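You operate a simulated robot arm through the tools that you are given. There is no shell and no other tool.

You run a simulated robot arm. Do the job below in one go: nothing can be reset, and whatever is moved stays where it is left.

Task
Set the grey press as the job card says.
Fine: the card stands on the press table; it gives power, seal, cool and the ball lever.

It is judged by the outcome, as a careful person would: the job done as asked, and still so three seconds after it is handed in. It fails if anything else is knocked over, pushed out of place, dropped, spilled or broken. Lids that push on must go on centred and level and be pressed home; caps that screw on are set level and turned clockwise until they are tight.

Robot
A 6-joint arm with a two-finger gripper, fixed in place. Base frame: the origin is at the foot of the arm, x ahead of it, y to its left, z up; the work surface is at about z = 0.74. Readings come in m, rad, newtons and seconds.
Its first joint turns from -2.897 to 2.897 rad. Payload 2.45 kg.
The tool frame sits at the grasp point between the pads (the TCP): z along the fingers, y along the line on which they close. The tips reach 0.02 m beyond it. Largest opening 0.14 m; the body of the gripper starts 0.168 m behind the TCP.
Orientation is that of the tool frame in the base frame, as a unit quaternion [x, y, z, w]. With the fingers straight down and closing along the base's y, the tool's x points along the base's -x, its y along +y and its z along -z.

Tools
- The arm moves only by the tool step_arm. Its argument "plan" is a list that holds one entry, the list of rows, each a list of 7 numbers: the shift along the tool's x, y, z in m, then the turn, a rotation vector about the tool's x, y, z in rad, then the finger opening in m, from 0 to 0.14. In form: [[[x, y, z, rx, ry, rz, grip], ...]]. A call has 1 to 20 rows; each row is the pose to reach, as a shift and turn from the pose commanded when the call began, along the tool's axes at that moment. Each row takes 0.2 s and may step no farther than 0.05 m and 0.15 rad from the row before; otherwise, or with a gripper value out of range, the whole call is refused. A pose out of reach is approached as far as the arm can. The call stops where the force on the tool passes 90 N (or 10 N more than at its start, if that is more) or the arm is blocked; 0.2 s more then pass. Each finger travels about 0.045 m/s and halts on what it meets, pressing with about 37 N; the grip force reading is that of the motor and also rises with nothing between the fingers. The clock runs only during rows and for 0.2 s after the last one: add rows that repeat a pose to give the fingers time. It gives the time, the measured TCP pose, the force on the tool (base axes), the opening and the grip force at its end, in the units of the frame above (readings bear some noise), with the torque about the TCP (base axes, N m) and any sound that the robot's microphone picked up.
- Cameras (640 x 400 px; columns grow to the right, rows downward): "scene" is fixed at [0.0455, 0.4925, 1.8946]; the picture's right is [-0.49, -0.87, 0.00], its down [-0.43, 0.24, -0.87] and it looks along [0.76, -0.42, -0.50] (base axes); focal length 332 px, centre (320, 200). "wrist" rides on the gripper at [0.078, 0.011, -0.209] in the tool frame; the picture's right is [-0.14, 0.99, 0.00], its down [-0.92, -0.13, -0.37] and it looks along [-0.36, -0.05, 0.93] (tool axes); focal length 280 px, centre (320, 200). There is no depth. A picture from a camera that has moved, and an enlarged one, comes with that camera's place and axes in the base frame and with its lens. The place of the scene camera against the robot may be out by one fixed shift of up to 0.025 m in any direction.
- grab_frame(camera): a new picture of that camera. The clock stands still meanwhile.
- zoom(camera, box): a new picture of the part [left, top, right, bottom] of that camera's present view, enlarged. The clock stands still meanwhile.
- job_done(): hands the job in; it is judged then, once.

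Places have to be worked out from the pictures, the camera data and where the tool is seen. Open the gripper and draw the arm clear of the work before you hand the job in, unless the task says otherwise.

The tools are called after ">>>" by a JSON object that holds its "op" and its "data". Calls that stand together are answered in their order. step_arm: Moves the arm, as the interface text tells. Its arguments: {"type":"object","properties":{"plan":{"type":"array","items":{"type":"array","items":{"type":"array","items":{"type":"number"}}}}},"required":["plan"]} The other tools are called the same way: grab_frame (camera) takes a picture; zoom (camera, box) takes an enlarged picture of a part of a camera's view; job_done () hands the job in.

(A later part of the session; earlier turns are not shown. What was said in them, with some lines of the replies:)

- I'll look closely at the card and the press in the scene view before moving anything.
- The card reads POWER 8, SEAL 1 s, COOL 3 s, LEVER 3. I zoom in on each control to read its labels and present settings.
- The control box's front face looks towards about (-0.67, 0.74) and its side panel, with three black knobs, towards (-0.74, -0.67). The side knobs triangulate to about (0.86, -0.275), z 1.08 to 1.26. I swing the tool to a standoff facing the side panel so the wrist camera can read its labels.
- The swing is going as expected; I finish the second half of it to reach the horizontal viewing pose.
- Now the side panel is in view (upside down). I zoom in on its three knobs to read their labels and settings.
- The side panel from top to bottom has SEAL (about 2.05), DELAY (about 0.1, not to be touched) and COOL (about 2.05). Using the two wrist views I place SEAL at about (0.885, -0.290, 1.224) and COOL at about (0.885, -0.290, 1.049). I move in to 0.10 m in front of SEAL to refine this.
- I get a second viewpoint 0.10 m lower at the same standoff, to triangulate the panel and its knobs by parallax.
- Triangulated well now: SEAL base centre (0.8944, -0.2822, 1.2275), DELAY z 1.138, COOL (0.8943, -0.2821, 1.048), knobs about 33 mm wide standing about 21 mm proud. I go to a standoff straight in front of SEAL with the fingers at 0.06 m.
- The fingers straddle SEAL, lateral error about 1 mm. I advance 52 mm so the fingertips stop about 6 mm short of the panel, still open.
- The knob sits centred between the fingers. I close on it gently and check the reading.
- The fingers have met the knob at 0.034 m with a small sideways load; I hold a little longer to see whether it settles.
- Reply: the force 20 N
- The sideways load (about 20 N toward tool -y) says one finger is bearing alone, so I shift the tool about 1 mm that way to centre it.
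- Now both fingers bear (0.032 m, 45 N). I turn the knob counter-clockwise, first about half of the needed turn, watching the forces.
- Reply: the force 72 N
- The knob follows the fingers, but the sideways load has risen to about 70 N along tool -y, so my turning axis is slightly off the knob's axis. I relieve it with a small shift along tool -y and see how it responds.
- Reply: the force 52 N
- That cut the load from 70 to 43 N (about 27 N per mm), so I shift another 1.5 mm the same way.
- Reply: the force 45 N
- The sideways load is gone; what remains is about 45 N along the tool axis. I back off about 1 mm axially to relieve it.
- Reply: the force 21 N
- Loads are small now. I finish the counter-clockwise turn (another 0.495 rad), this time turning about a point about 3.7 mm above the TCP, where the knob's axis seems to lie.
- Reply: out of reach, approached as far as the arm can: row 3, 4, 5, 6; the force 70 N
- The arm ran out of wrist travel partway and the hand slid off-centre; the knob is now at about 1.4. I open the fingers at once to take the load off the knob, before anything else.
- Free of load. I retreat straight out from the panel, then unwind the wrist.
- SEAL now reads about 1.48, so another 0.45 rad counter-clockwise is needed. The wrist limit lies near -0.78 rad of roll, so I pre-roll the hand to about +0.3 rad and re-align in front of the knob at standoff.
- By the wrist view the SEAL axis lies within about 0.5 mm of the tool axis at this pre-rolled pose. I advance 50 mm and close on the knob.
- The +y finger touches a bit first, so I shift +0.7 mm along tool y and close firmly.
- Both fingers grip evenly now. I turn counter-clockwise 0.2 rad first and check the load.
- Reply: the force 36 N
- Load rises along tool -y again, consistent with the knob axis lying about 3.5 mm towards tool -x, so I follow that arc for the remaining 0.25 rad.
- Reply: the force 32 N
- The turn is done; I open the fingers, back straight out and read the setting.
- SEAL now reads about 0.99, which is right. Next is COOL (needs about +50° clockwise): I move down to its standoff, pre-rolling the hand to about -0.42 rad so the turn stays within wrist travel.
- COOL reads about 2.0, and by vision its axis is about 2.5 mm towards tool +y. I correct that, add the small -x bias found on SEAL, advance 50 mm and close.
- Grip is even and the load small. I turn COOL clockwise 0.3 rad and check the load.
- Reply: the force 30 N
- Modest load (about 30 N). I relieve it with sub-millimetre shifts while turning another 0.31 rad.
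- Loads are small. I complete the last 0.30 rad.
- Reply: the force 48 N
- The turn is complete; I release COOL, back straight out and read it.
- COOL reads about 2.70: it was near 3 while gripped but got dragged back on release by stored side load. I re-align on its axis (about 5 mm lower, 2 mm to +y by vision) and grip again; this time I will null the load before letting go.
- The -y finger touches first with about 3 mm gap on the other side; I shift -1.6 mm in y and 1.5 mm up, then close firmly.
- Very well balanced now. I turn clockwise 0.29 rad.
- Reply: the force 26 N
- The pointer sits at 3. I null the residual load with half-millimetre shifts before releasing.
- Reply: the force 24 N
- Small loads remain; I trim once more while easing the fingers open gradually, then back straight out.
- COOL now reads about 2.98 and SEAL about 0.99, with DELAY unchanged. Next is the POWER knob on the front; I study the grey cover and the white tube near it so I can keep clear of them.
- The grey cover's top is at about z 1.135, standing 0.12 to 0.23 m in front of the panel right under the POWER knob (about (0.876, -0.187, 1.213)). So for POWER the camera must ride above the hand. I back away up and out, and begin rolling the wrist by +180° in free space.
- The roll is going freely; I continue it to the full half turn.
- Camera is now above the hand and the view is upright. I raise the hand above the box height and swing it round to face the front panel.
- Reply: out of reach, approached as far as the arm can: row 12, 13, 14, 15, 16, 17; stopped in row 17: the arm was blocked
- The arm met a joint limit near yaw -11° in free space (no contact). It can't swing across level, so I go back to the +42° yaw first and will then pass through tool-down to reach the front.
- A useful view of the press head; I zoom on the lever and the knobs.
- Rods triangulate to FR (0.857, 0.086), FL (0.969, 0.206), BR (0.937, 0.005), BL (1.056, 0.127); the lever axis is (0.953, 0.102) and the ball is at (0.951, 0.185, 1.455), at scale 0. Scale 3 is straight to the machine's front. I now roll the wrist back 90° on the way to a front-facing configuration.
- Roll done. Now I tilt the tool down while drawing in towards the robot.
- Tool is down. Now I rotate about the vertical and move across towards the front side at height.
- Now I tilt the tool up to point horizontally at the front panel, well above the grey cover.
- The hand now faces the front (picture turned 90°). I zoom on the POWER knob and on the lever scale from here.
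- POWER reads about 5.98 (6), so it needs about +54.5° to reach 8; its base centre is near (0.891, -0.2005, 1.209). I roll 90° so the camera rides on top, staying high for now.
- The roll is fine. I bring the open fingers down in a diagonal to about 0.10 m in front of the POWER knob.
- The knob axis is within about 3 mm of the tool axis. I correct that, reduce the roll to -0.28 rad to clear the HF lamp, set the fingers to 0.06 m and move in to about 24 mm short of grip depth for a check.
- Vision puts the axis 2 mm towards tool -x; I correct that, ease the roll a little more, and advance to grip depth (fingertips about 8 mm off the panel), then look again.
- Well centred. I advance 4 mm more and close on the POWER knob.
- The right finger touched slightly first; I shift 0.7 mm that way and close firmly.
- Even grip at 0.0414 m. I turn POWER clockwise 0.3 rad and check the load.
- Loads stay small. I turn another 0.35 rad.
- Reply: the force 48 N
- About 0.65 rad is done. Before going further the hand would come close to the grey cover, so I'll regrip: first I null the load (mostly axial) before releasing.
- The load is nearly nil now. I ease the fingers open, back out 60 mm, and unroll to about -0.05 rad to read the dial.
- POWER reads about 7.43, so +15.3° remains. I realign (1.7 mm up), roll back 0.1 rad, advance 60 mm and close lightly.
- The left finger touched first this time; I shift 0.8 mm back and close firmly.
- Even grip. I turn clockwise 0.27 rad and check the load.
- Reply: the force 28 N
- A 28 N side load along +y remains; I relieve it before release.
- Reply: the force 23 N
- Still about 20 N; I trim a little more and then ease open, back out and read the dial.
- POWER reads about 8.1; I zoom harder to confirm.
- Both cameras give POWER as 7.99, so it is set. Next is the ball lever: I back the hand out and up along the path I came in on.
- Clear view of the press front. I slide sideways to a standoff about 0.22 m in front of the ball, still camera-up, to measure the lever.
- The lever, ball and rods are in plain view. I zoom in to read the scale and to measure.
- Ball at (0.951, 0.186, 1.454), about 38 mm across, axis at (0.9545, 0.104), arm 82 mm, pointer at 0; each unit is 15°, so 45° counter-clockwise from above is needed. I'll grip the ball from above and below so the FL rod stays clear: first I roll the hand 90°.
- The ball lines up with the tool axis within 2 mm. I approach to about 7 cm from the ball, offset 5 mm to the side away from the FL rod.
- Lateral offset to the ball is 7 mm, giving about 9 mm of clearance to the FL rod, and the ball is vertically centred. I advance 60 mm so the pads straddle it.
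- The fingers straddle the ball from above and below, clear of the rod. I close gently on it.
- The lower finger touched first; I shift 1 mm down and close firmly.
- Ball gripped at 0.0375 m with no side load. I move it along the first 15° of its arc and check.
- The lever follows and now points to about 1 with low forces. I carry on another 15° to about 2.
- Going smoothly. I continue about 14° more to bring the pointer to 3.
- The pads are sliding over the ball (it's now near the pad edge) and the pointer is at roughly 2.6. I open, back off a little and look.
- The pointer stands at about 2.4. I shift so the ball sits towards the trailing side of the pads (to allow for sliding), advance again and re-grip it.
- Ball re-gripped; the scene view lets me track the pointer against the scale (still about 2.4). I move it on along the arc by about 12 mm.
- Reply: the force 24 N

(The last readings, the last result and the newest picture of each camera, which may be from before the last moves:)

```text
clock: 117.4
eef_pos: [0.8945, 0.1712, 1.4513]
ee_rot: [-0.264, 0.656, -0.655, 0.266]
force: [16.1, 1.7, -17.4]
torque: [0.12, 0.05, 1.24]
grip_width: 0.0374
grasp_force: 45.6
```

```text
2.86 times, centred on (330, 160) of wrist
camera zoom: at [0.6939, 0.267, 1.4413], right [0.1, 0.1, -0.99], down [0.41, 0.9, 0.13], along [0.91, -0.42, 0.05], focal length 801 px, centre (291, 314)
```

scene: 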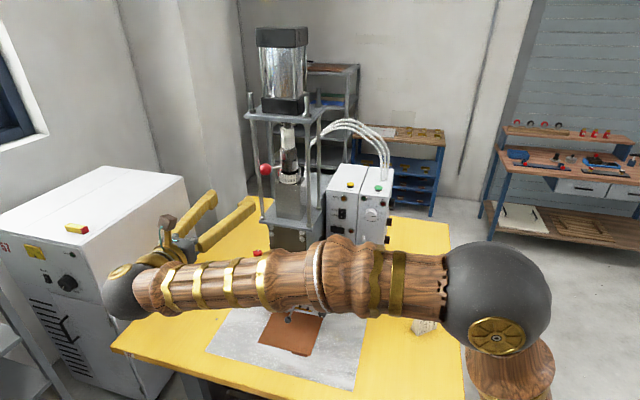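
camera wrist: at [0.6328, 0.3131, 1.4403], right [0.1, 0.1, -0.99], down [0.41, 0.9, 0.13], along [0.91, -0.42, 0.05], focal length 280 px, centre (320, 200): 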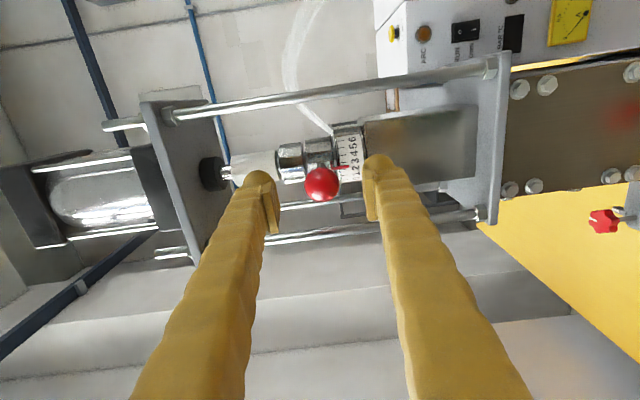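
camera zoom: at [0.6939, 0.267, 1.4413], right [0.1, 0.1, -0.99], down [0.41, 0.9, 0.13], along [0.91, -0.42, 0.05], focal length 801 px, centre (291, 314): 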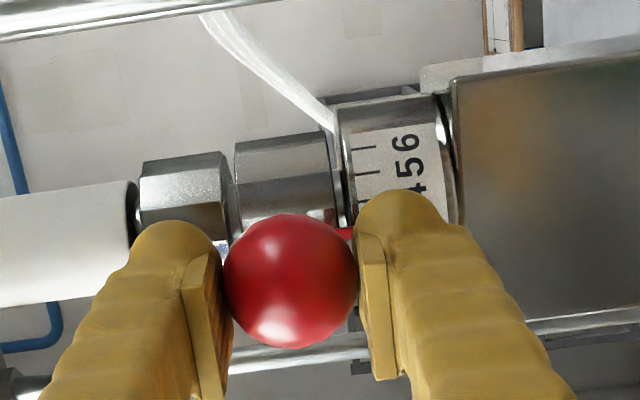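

The pointer looks close to 3 now; I zoom in more tightly.

>>> {"op": "zoom", "data": {"camera": "scene", "box": [275, 158, 307, 182]}}

>>> {"op": "zoom", "data": {"camera": "wrist", "box": [320, 120, 400, 190]}}

```text
16.00 times, centred on (291, 170) of scene
camera zoom: at [0.0455, 0.4925, 1.8946], right [-0.49, -0.87, 0.0], down [-0.43, 0.24, -0.87], along [0.76, -0.42, -0.5], focal length 5318 px, centre (784, 680)
```

zoom: 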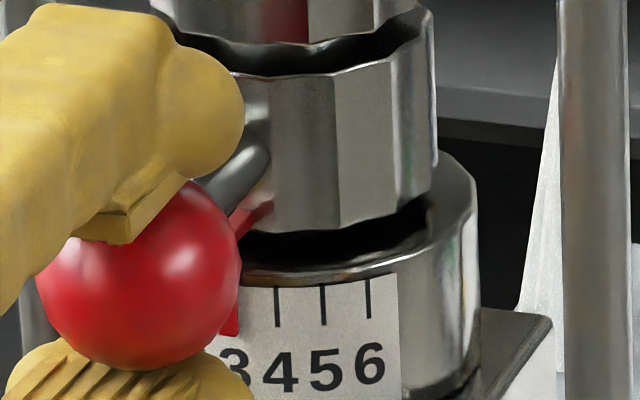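

```text
5.71 times, centred on (360, 155) of wrist
camera zoom: at [0.6939, 0.267, 1.4413], right [0.1, 0.1, -0.99], down [0.41, 0.9, 0.13], along [0.91, -0.42, 0.05], focal length 1602 px, centre (91, 457)
```

zoom: 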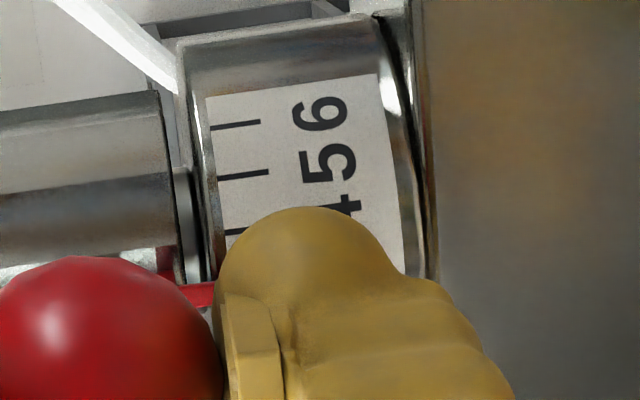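

Both views put the pointer on 3. I null the residual forces (small shift back and down), then ease the fingers open.

>>> {"op": "step_arm", "data": {"plan": [[[-0.0002, 0.0003, 0, 0, 0, 0, 0.028], [-0.0004, 0.0006, 0, 0, 0, 0, 0.028], [-0.0004, 0.0006, 0, 0, 0, 0, 0.032], [-0.0004, 0.0006, 0, 0, 0, 0, 0.036], [-0.0004, 0.0006, 0, 0, 0, 0, 0.0375], [-0.0004, 0.0006, 0, 0, 0, 0, 0.039], [-0.0004, 0.0006, 0, 0, 0, 0, 0.045], [-0.0004, 0.0006, 0, 0, 0, 0, 0.06], [-0.0004, 0.0006, 0, 0, 0, 0, 0.07], [-0.0004, 0.0006, 0, 0, 0, 0, 0.07]]]}}

>>> {"op": "zoom", "data": {"camera": "scene", "box": [275, 158, 307, 182]}}

>>> {"op": "zoom", "data": {"camera": "wrist", "box": [250, 90, 410, 230]}}

```text
clock: 119.6
eef_pos: [0.8941, 0.1705, 1.4524]
ee_rot: [-0.263, 0.656, -0.655, 0.267]
force: [0.2, 0.5, -1.1]
torque: [0.03, -0.03, -0.03]
grip_width: 0.0697
grasp_force: 0.1
```

```text
16.00 times, centred on (291, 170) of scene
camera zoom: at [0.0455, 0.4925, 1.8946], right [-0.49, -0.87, 0.0], down [-0.43, 0.24, -0.87], along [0.76, -0.42, -0.5], focal length 5318 px, centre (784, 680)
```

zoom: 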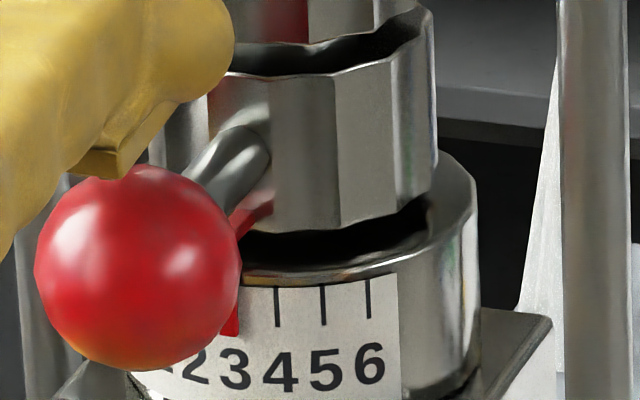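

```text
2.86 times, centred on (330, 160) of wrist
camera zoom: at [0.6932, 0.2679, 1.4409], right [0.1, 0.1, -0.99], down [0.41, 0.9, 0.13], along [0.91, -0.42, 0.05], focal length 801 px, centre (291, 314)
```

zoom: 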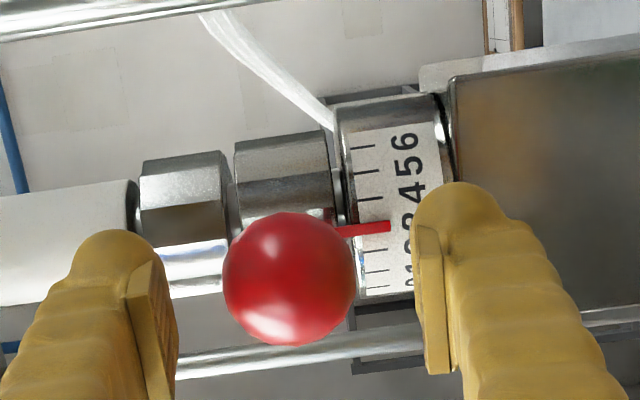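

Released with the pointer on 3. I back straight out and take a clear final look at the scale.

>>> {"op": "step_arm", "data": {"plan": [[[0, 0, -0.025, 0, 0, 0, 0.08], [0, 0, -0.06, 0, 0, 0, 0.1], [0, 0, -0.1, 0, 0, 0, 0.12], [0, 0, -0.14, 0, 0, 0, 0.12], [0, 0, -0.17, 0, 0, 0, 0.12], [0, 0, -0.17, 0, 0, 0, 0.12]]]}}

>>> {"op": "grab_frame", "data": {"camera": "wrist"}}

>>> {"op": "zoom", "data": {"camera": "wrist", "box": [300, 100, 380, 170]}}

>>> {"op": "zoom", "data": {"camera": "scene", "box": [255, 140, 325, 190]}}

```text
clock: 121.0
eef_pos: [0.7782, 0.2929, 1.4533]
ee_rot: [0.262, -0.656, 0.656, -0.266]
force: [0.4, 0.4, -0.5]
torque: [0.01, -0.02, 0.03]
grip_width: 0.1201
grasp_force: 0.1
```

```text
taken
camera wrist: at [0.5767, 0.3888, 1.4411], right [0.1, 0.1, -0.99], down [0.41, 0.9, 0.13], along [0.91, -0.42, 0.05], focal length 280 px, centre (320, 200)
```

wrist: 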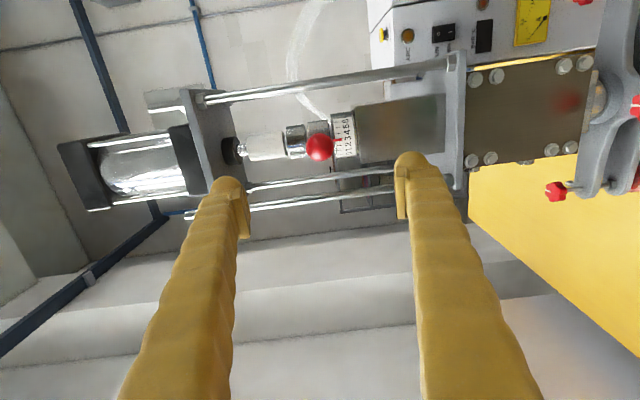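

```text
5.71 times, centred on (340, 135) of wrist
camera zoom: at [0.5767, 0.3888, 1.4411], right [0.1, 0.1, -0.99], down [0.41, 0.9, 0.13], along [0.91, -0.42, 0.05], focal length 1602 px, centre (206, 571)
```

zoom: 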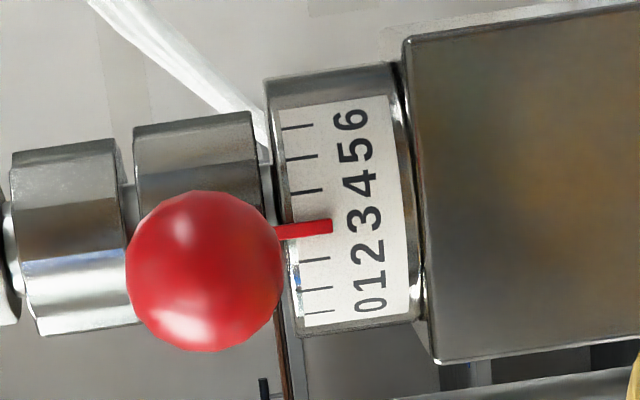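

```text
8.00 times, centred on (290, 165) of scene
camera zoom: at [0.0455, 0.4925, 1.8946], right [-0.49, -0.87, 0.0], down [-0.43, 0.24, -0.87], along [0.76, -0.42, -0.5], focal length 2659 px, centre (560, 480)
```

zoom: 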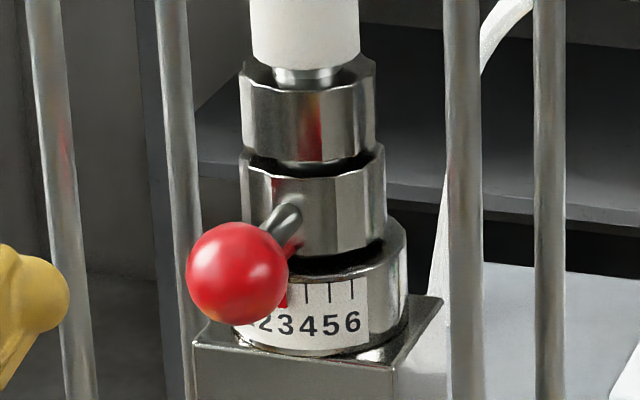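

The pointer reads 3 (within about 0.07) from both cameras. Now I draw the arm clear: straight back first, then tilting the tool down near the robot.

>>> {"op": "step_arm", "data": {"plan": [[[0, 0, -0.04, 0, 0, 0, 0.12], [0, 0, -0.08, 0, 0, 0, 0.12], [0.0175, -0.0043, -0.0779, -0.143, 0, 0, 0.12], [0.035, -0.0085, -0.0757, -0.286, 0, 0, 0.12], [0.0526, -0.0128, -0.0736, -0.428, 0, 0, 0.12], [0.0701, -0.0171, -0.0715, -0.571, 0, 0, 0.12], [0.0876, -0.0214, -0.0693, -0.714, 0, 0, 0.12], [0.1051, -0.0256, -0.0672, -0.857, 0, 0, 0.12], [0.1226, -0.0299, -0.065, -1.0, 0, 0, 0.12], [0.1401, -0.0342, -0.0629, -1.142, 0, 0, 0.12], [0.1577, -0.0385, -0.0608, -1.285, 0, 0, 0.12], [0.1752, -0.0427, -0.0586, -1.428, 0, 0, 0.12], [0.1927, -0.047, -0.0565, -1.571, 0, 0, 0.12]]]}}

>>> {"op": "grab_frame", "data": {"camera": "wrist"}}

>>> {"op": "grab_frame", "data": {"camera": "scene"}}

```text
clock: 123.8
eef_pos: [0.5996, 0.2018, 1.4976]
ee_rot: [-0.373, 0.928, 0.002, 0.003]
force: [-0.4, 0.0, 0.4]
torque: [0.0, -0.01, -0.01]
grip_width: 0.12
grasp_force: 0.1
```

```text
taken
camera wrist: at [0.5345, 0.1547, 1.7067], right [-0.59, 0.81, 0.0], down [0.75, 0.55, 0.37], along [0.3, 0.22, -0.93], focal length 280 px, centre (320, 200)
```

wrist: 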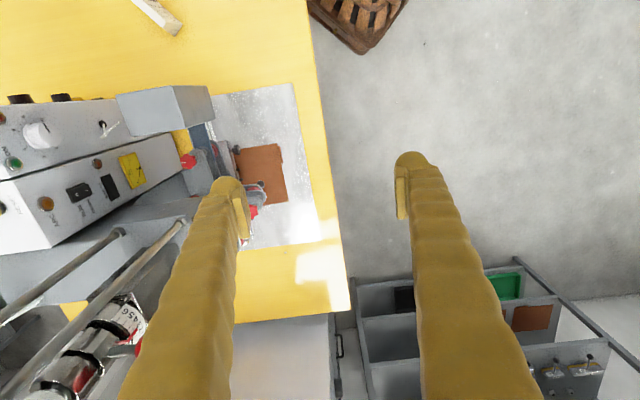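

```text
taken
```

scene: 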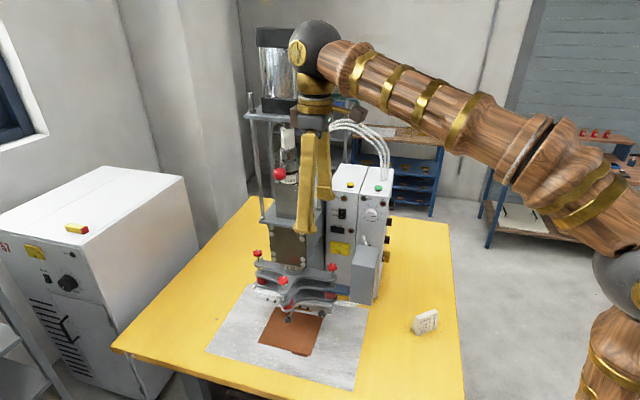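

Everything stands in place. I return the hand to its starting pose, clear of the press, and take a last look at all settings.

>>> {"op": "step_arm", "data": {"plan": [[[0.0298, -0.0236, -0.008, 0, 0, 0.096, 0.13], [0.0596, -0.0471, -0.016, 0, 0, 0.192, 0.14], [0.0893, -0.0707, -0.024, 0, 0, 0.288, 0.14], [0.1191, -0.0942, -0.032, 0, 0, 0.384, 0.14], [0.1489, -0.1178, -0.04, 0, 0, 0.48, 0.14], [0.1787, -0.1413, -0.048, 0, 0, 0.576, 0.14], [0.2084, -0.1649, -0.056, 0, 0, 0.672, 0.14], [0.2382, -0.1884, -0.064, 0, 0, 0.768, 0.14], [0.2382, -0.1884, -0.064, 0, 0, 0.768, 0.14]]]}}

>>> {"op": "grab_frame", "data": {"camera": "wrist"}}

>>> {"op": "zoom", "data": {"camera": "wrist", "box": [225, 225, 345, 315]}}

>>> {"op": "zoom", "data": {"camera": "scene", "box": [245, 130, 405, 240]}}

>>> {"op": "grab_frame", "data": {"camera": "scene"}}

```text
clock: 125.8
eef_pos: [0.5566, -0.1007, 1.56]
ee_rot: [0.001, 1.0, 0.001, 0.001]
force: [0.1, 0.3, -0.2]
torque: [0.0, 0.0, -0.01]
grip_width: 0.1399
grasp_force: 0.0
```

```text
taken
camera wrist: at [0.4776, -0.091, 1.7691], right [0.14, 0.99, 0.0], down [0.92, -0.13, 0.37], along [0.37, -0.05, -0.93], focal length 280 px, centre (320, 200)
```

wrist: 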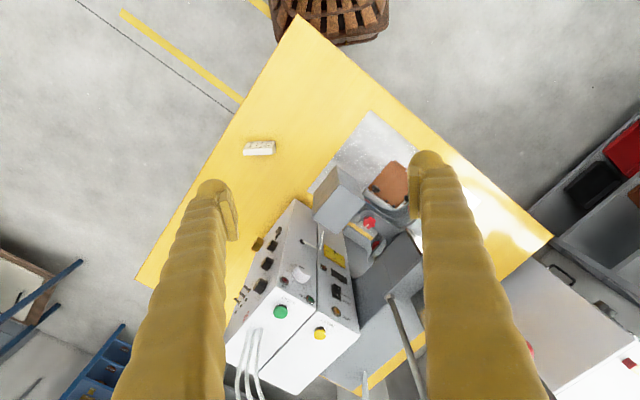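

```text
4.44 times, centred on (285, 270) of wrist
camera zoom: at [0.4776, -0.091, 1.7691], right [0.14, 0.99, 0.0], down [0.92, -0.13, 0.37], along [0.37, -0.05, -0.93], focal length 1246 px, centre (476, -111)
```

zoom: 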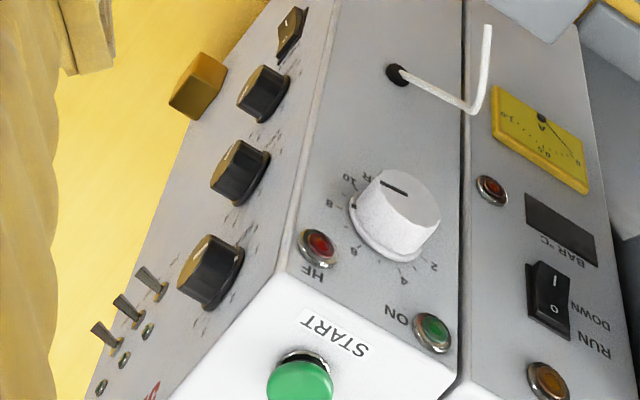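

```text
3.64 times, centred on (325, 185) of scene
camera zoom: at [0.0455, 0.4925, 1.8946], right [-0.49, -0.87, 0.0], down [-0.43, 0.24, -0.87], along [0.76, -0.42, -0.5], focal length 1209 px, centre (302, 254)
```

zoom: 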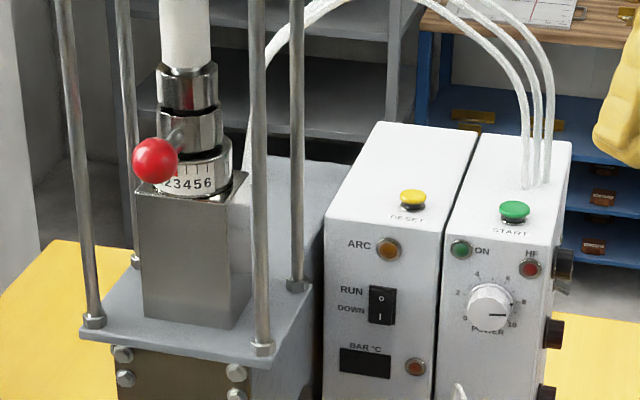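

```text
taken
```

scene: 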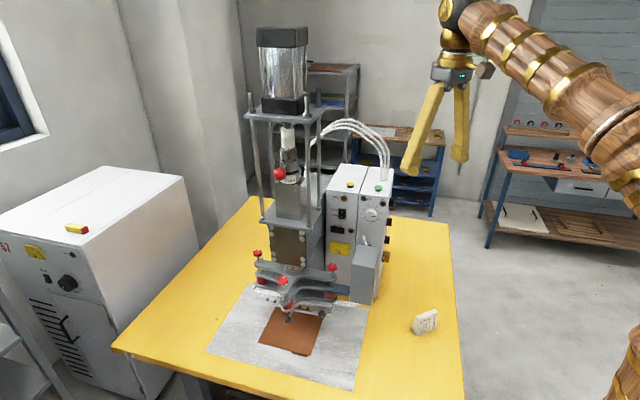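

The settings now read POWER 8, SEAL 1, COOL 3 and lever 3. DELAY, the switches, the card and everything else are as they were, the gripper is open and the arm is clear, so I hand the job in.

>>> {"op": "job_done", "data": {}}

```text
The job is handed in.
```

The press is set to the job card and the job is handed in; I have no verdict back. The gripper was open and the arm back at its start pose when I handed it in.

| Control | Card | Read on the dial |
|---|---|---|
| Power | 8 | 7.99 (both cameras) |
| Seal | 1 s | about 0.99 |
| Cool | 3 s | about 2.98 |
| Ball lever | 3 | 2.93 (wrist), about 3.0 (scene) |

- **Untouched:** I did not touch DELAY, and it, the switches and the card looked unchanged in the last pictures. I saw nothing else knocked or moved.
- **Seal:** the wrist hit its travel limit partway through the first turn and slipped off the knob. I regripped and finished the turn.
- **Cool:** the first release dragged it back to 2.7, so I reset it.
- **Lever:** the fingers slid on the ball once and I regripped.
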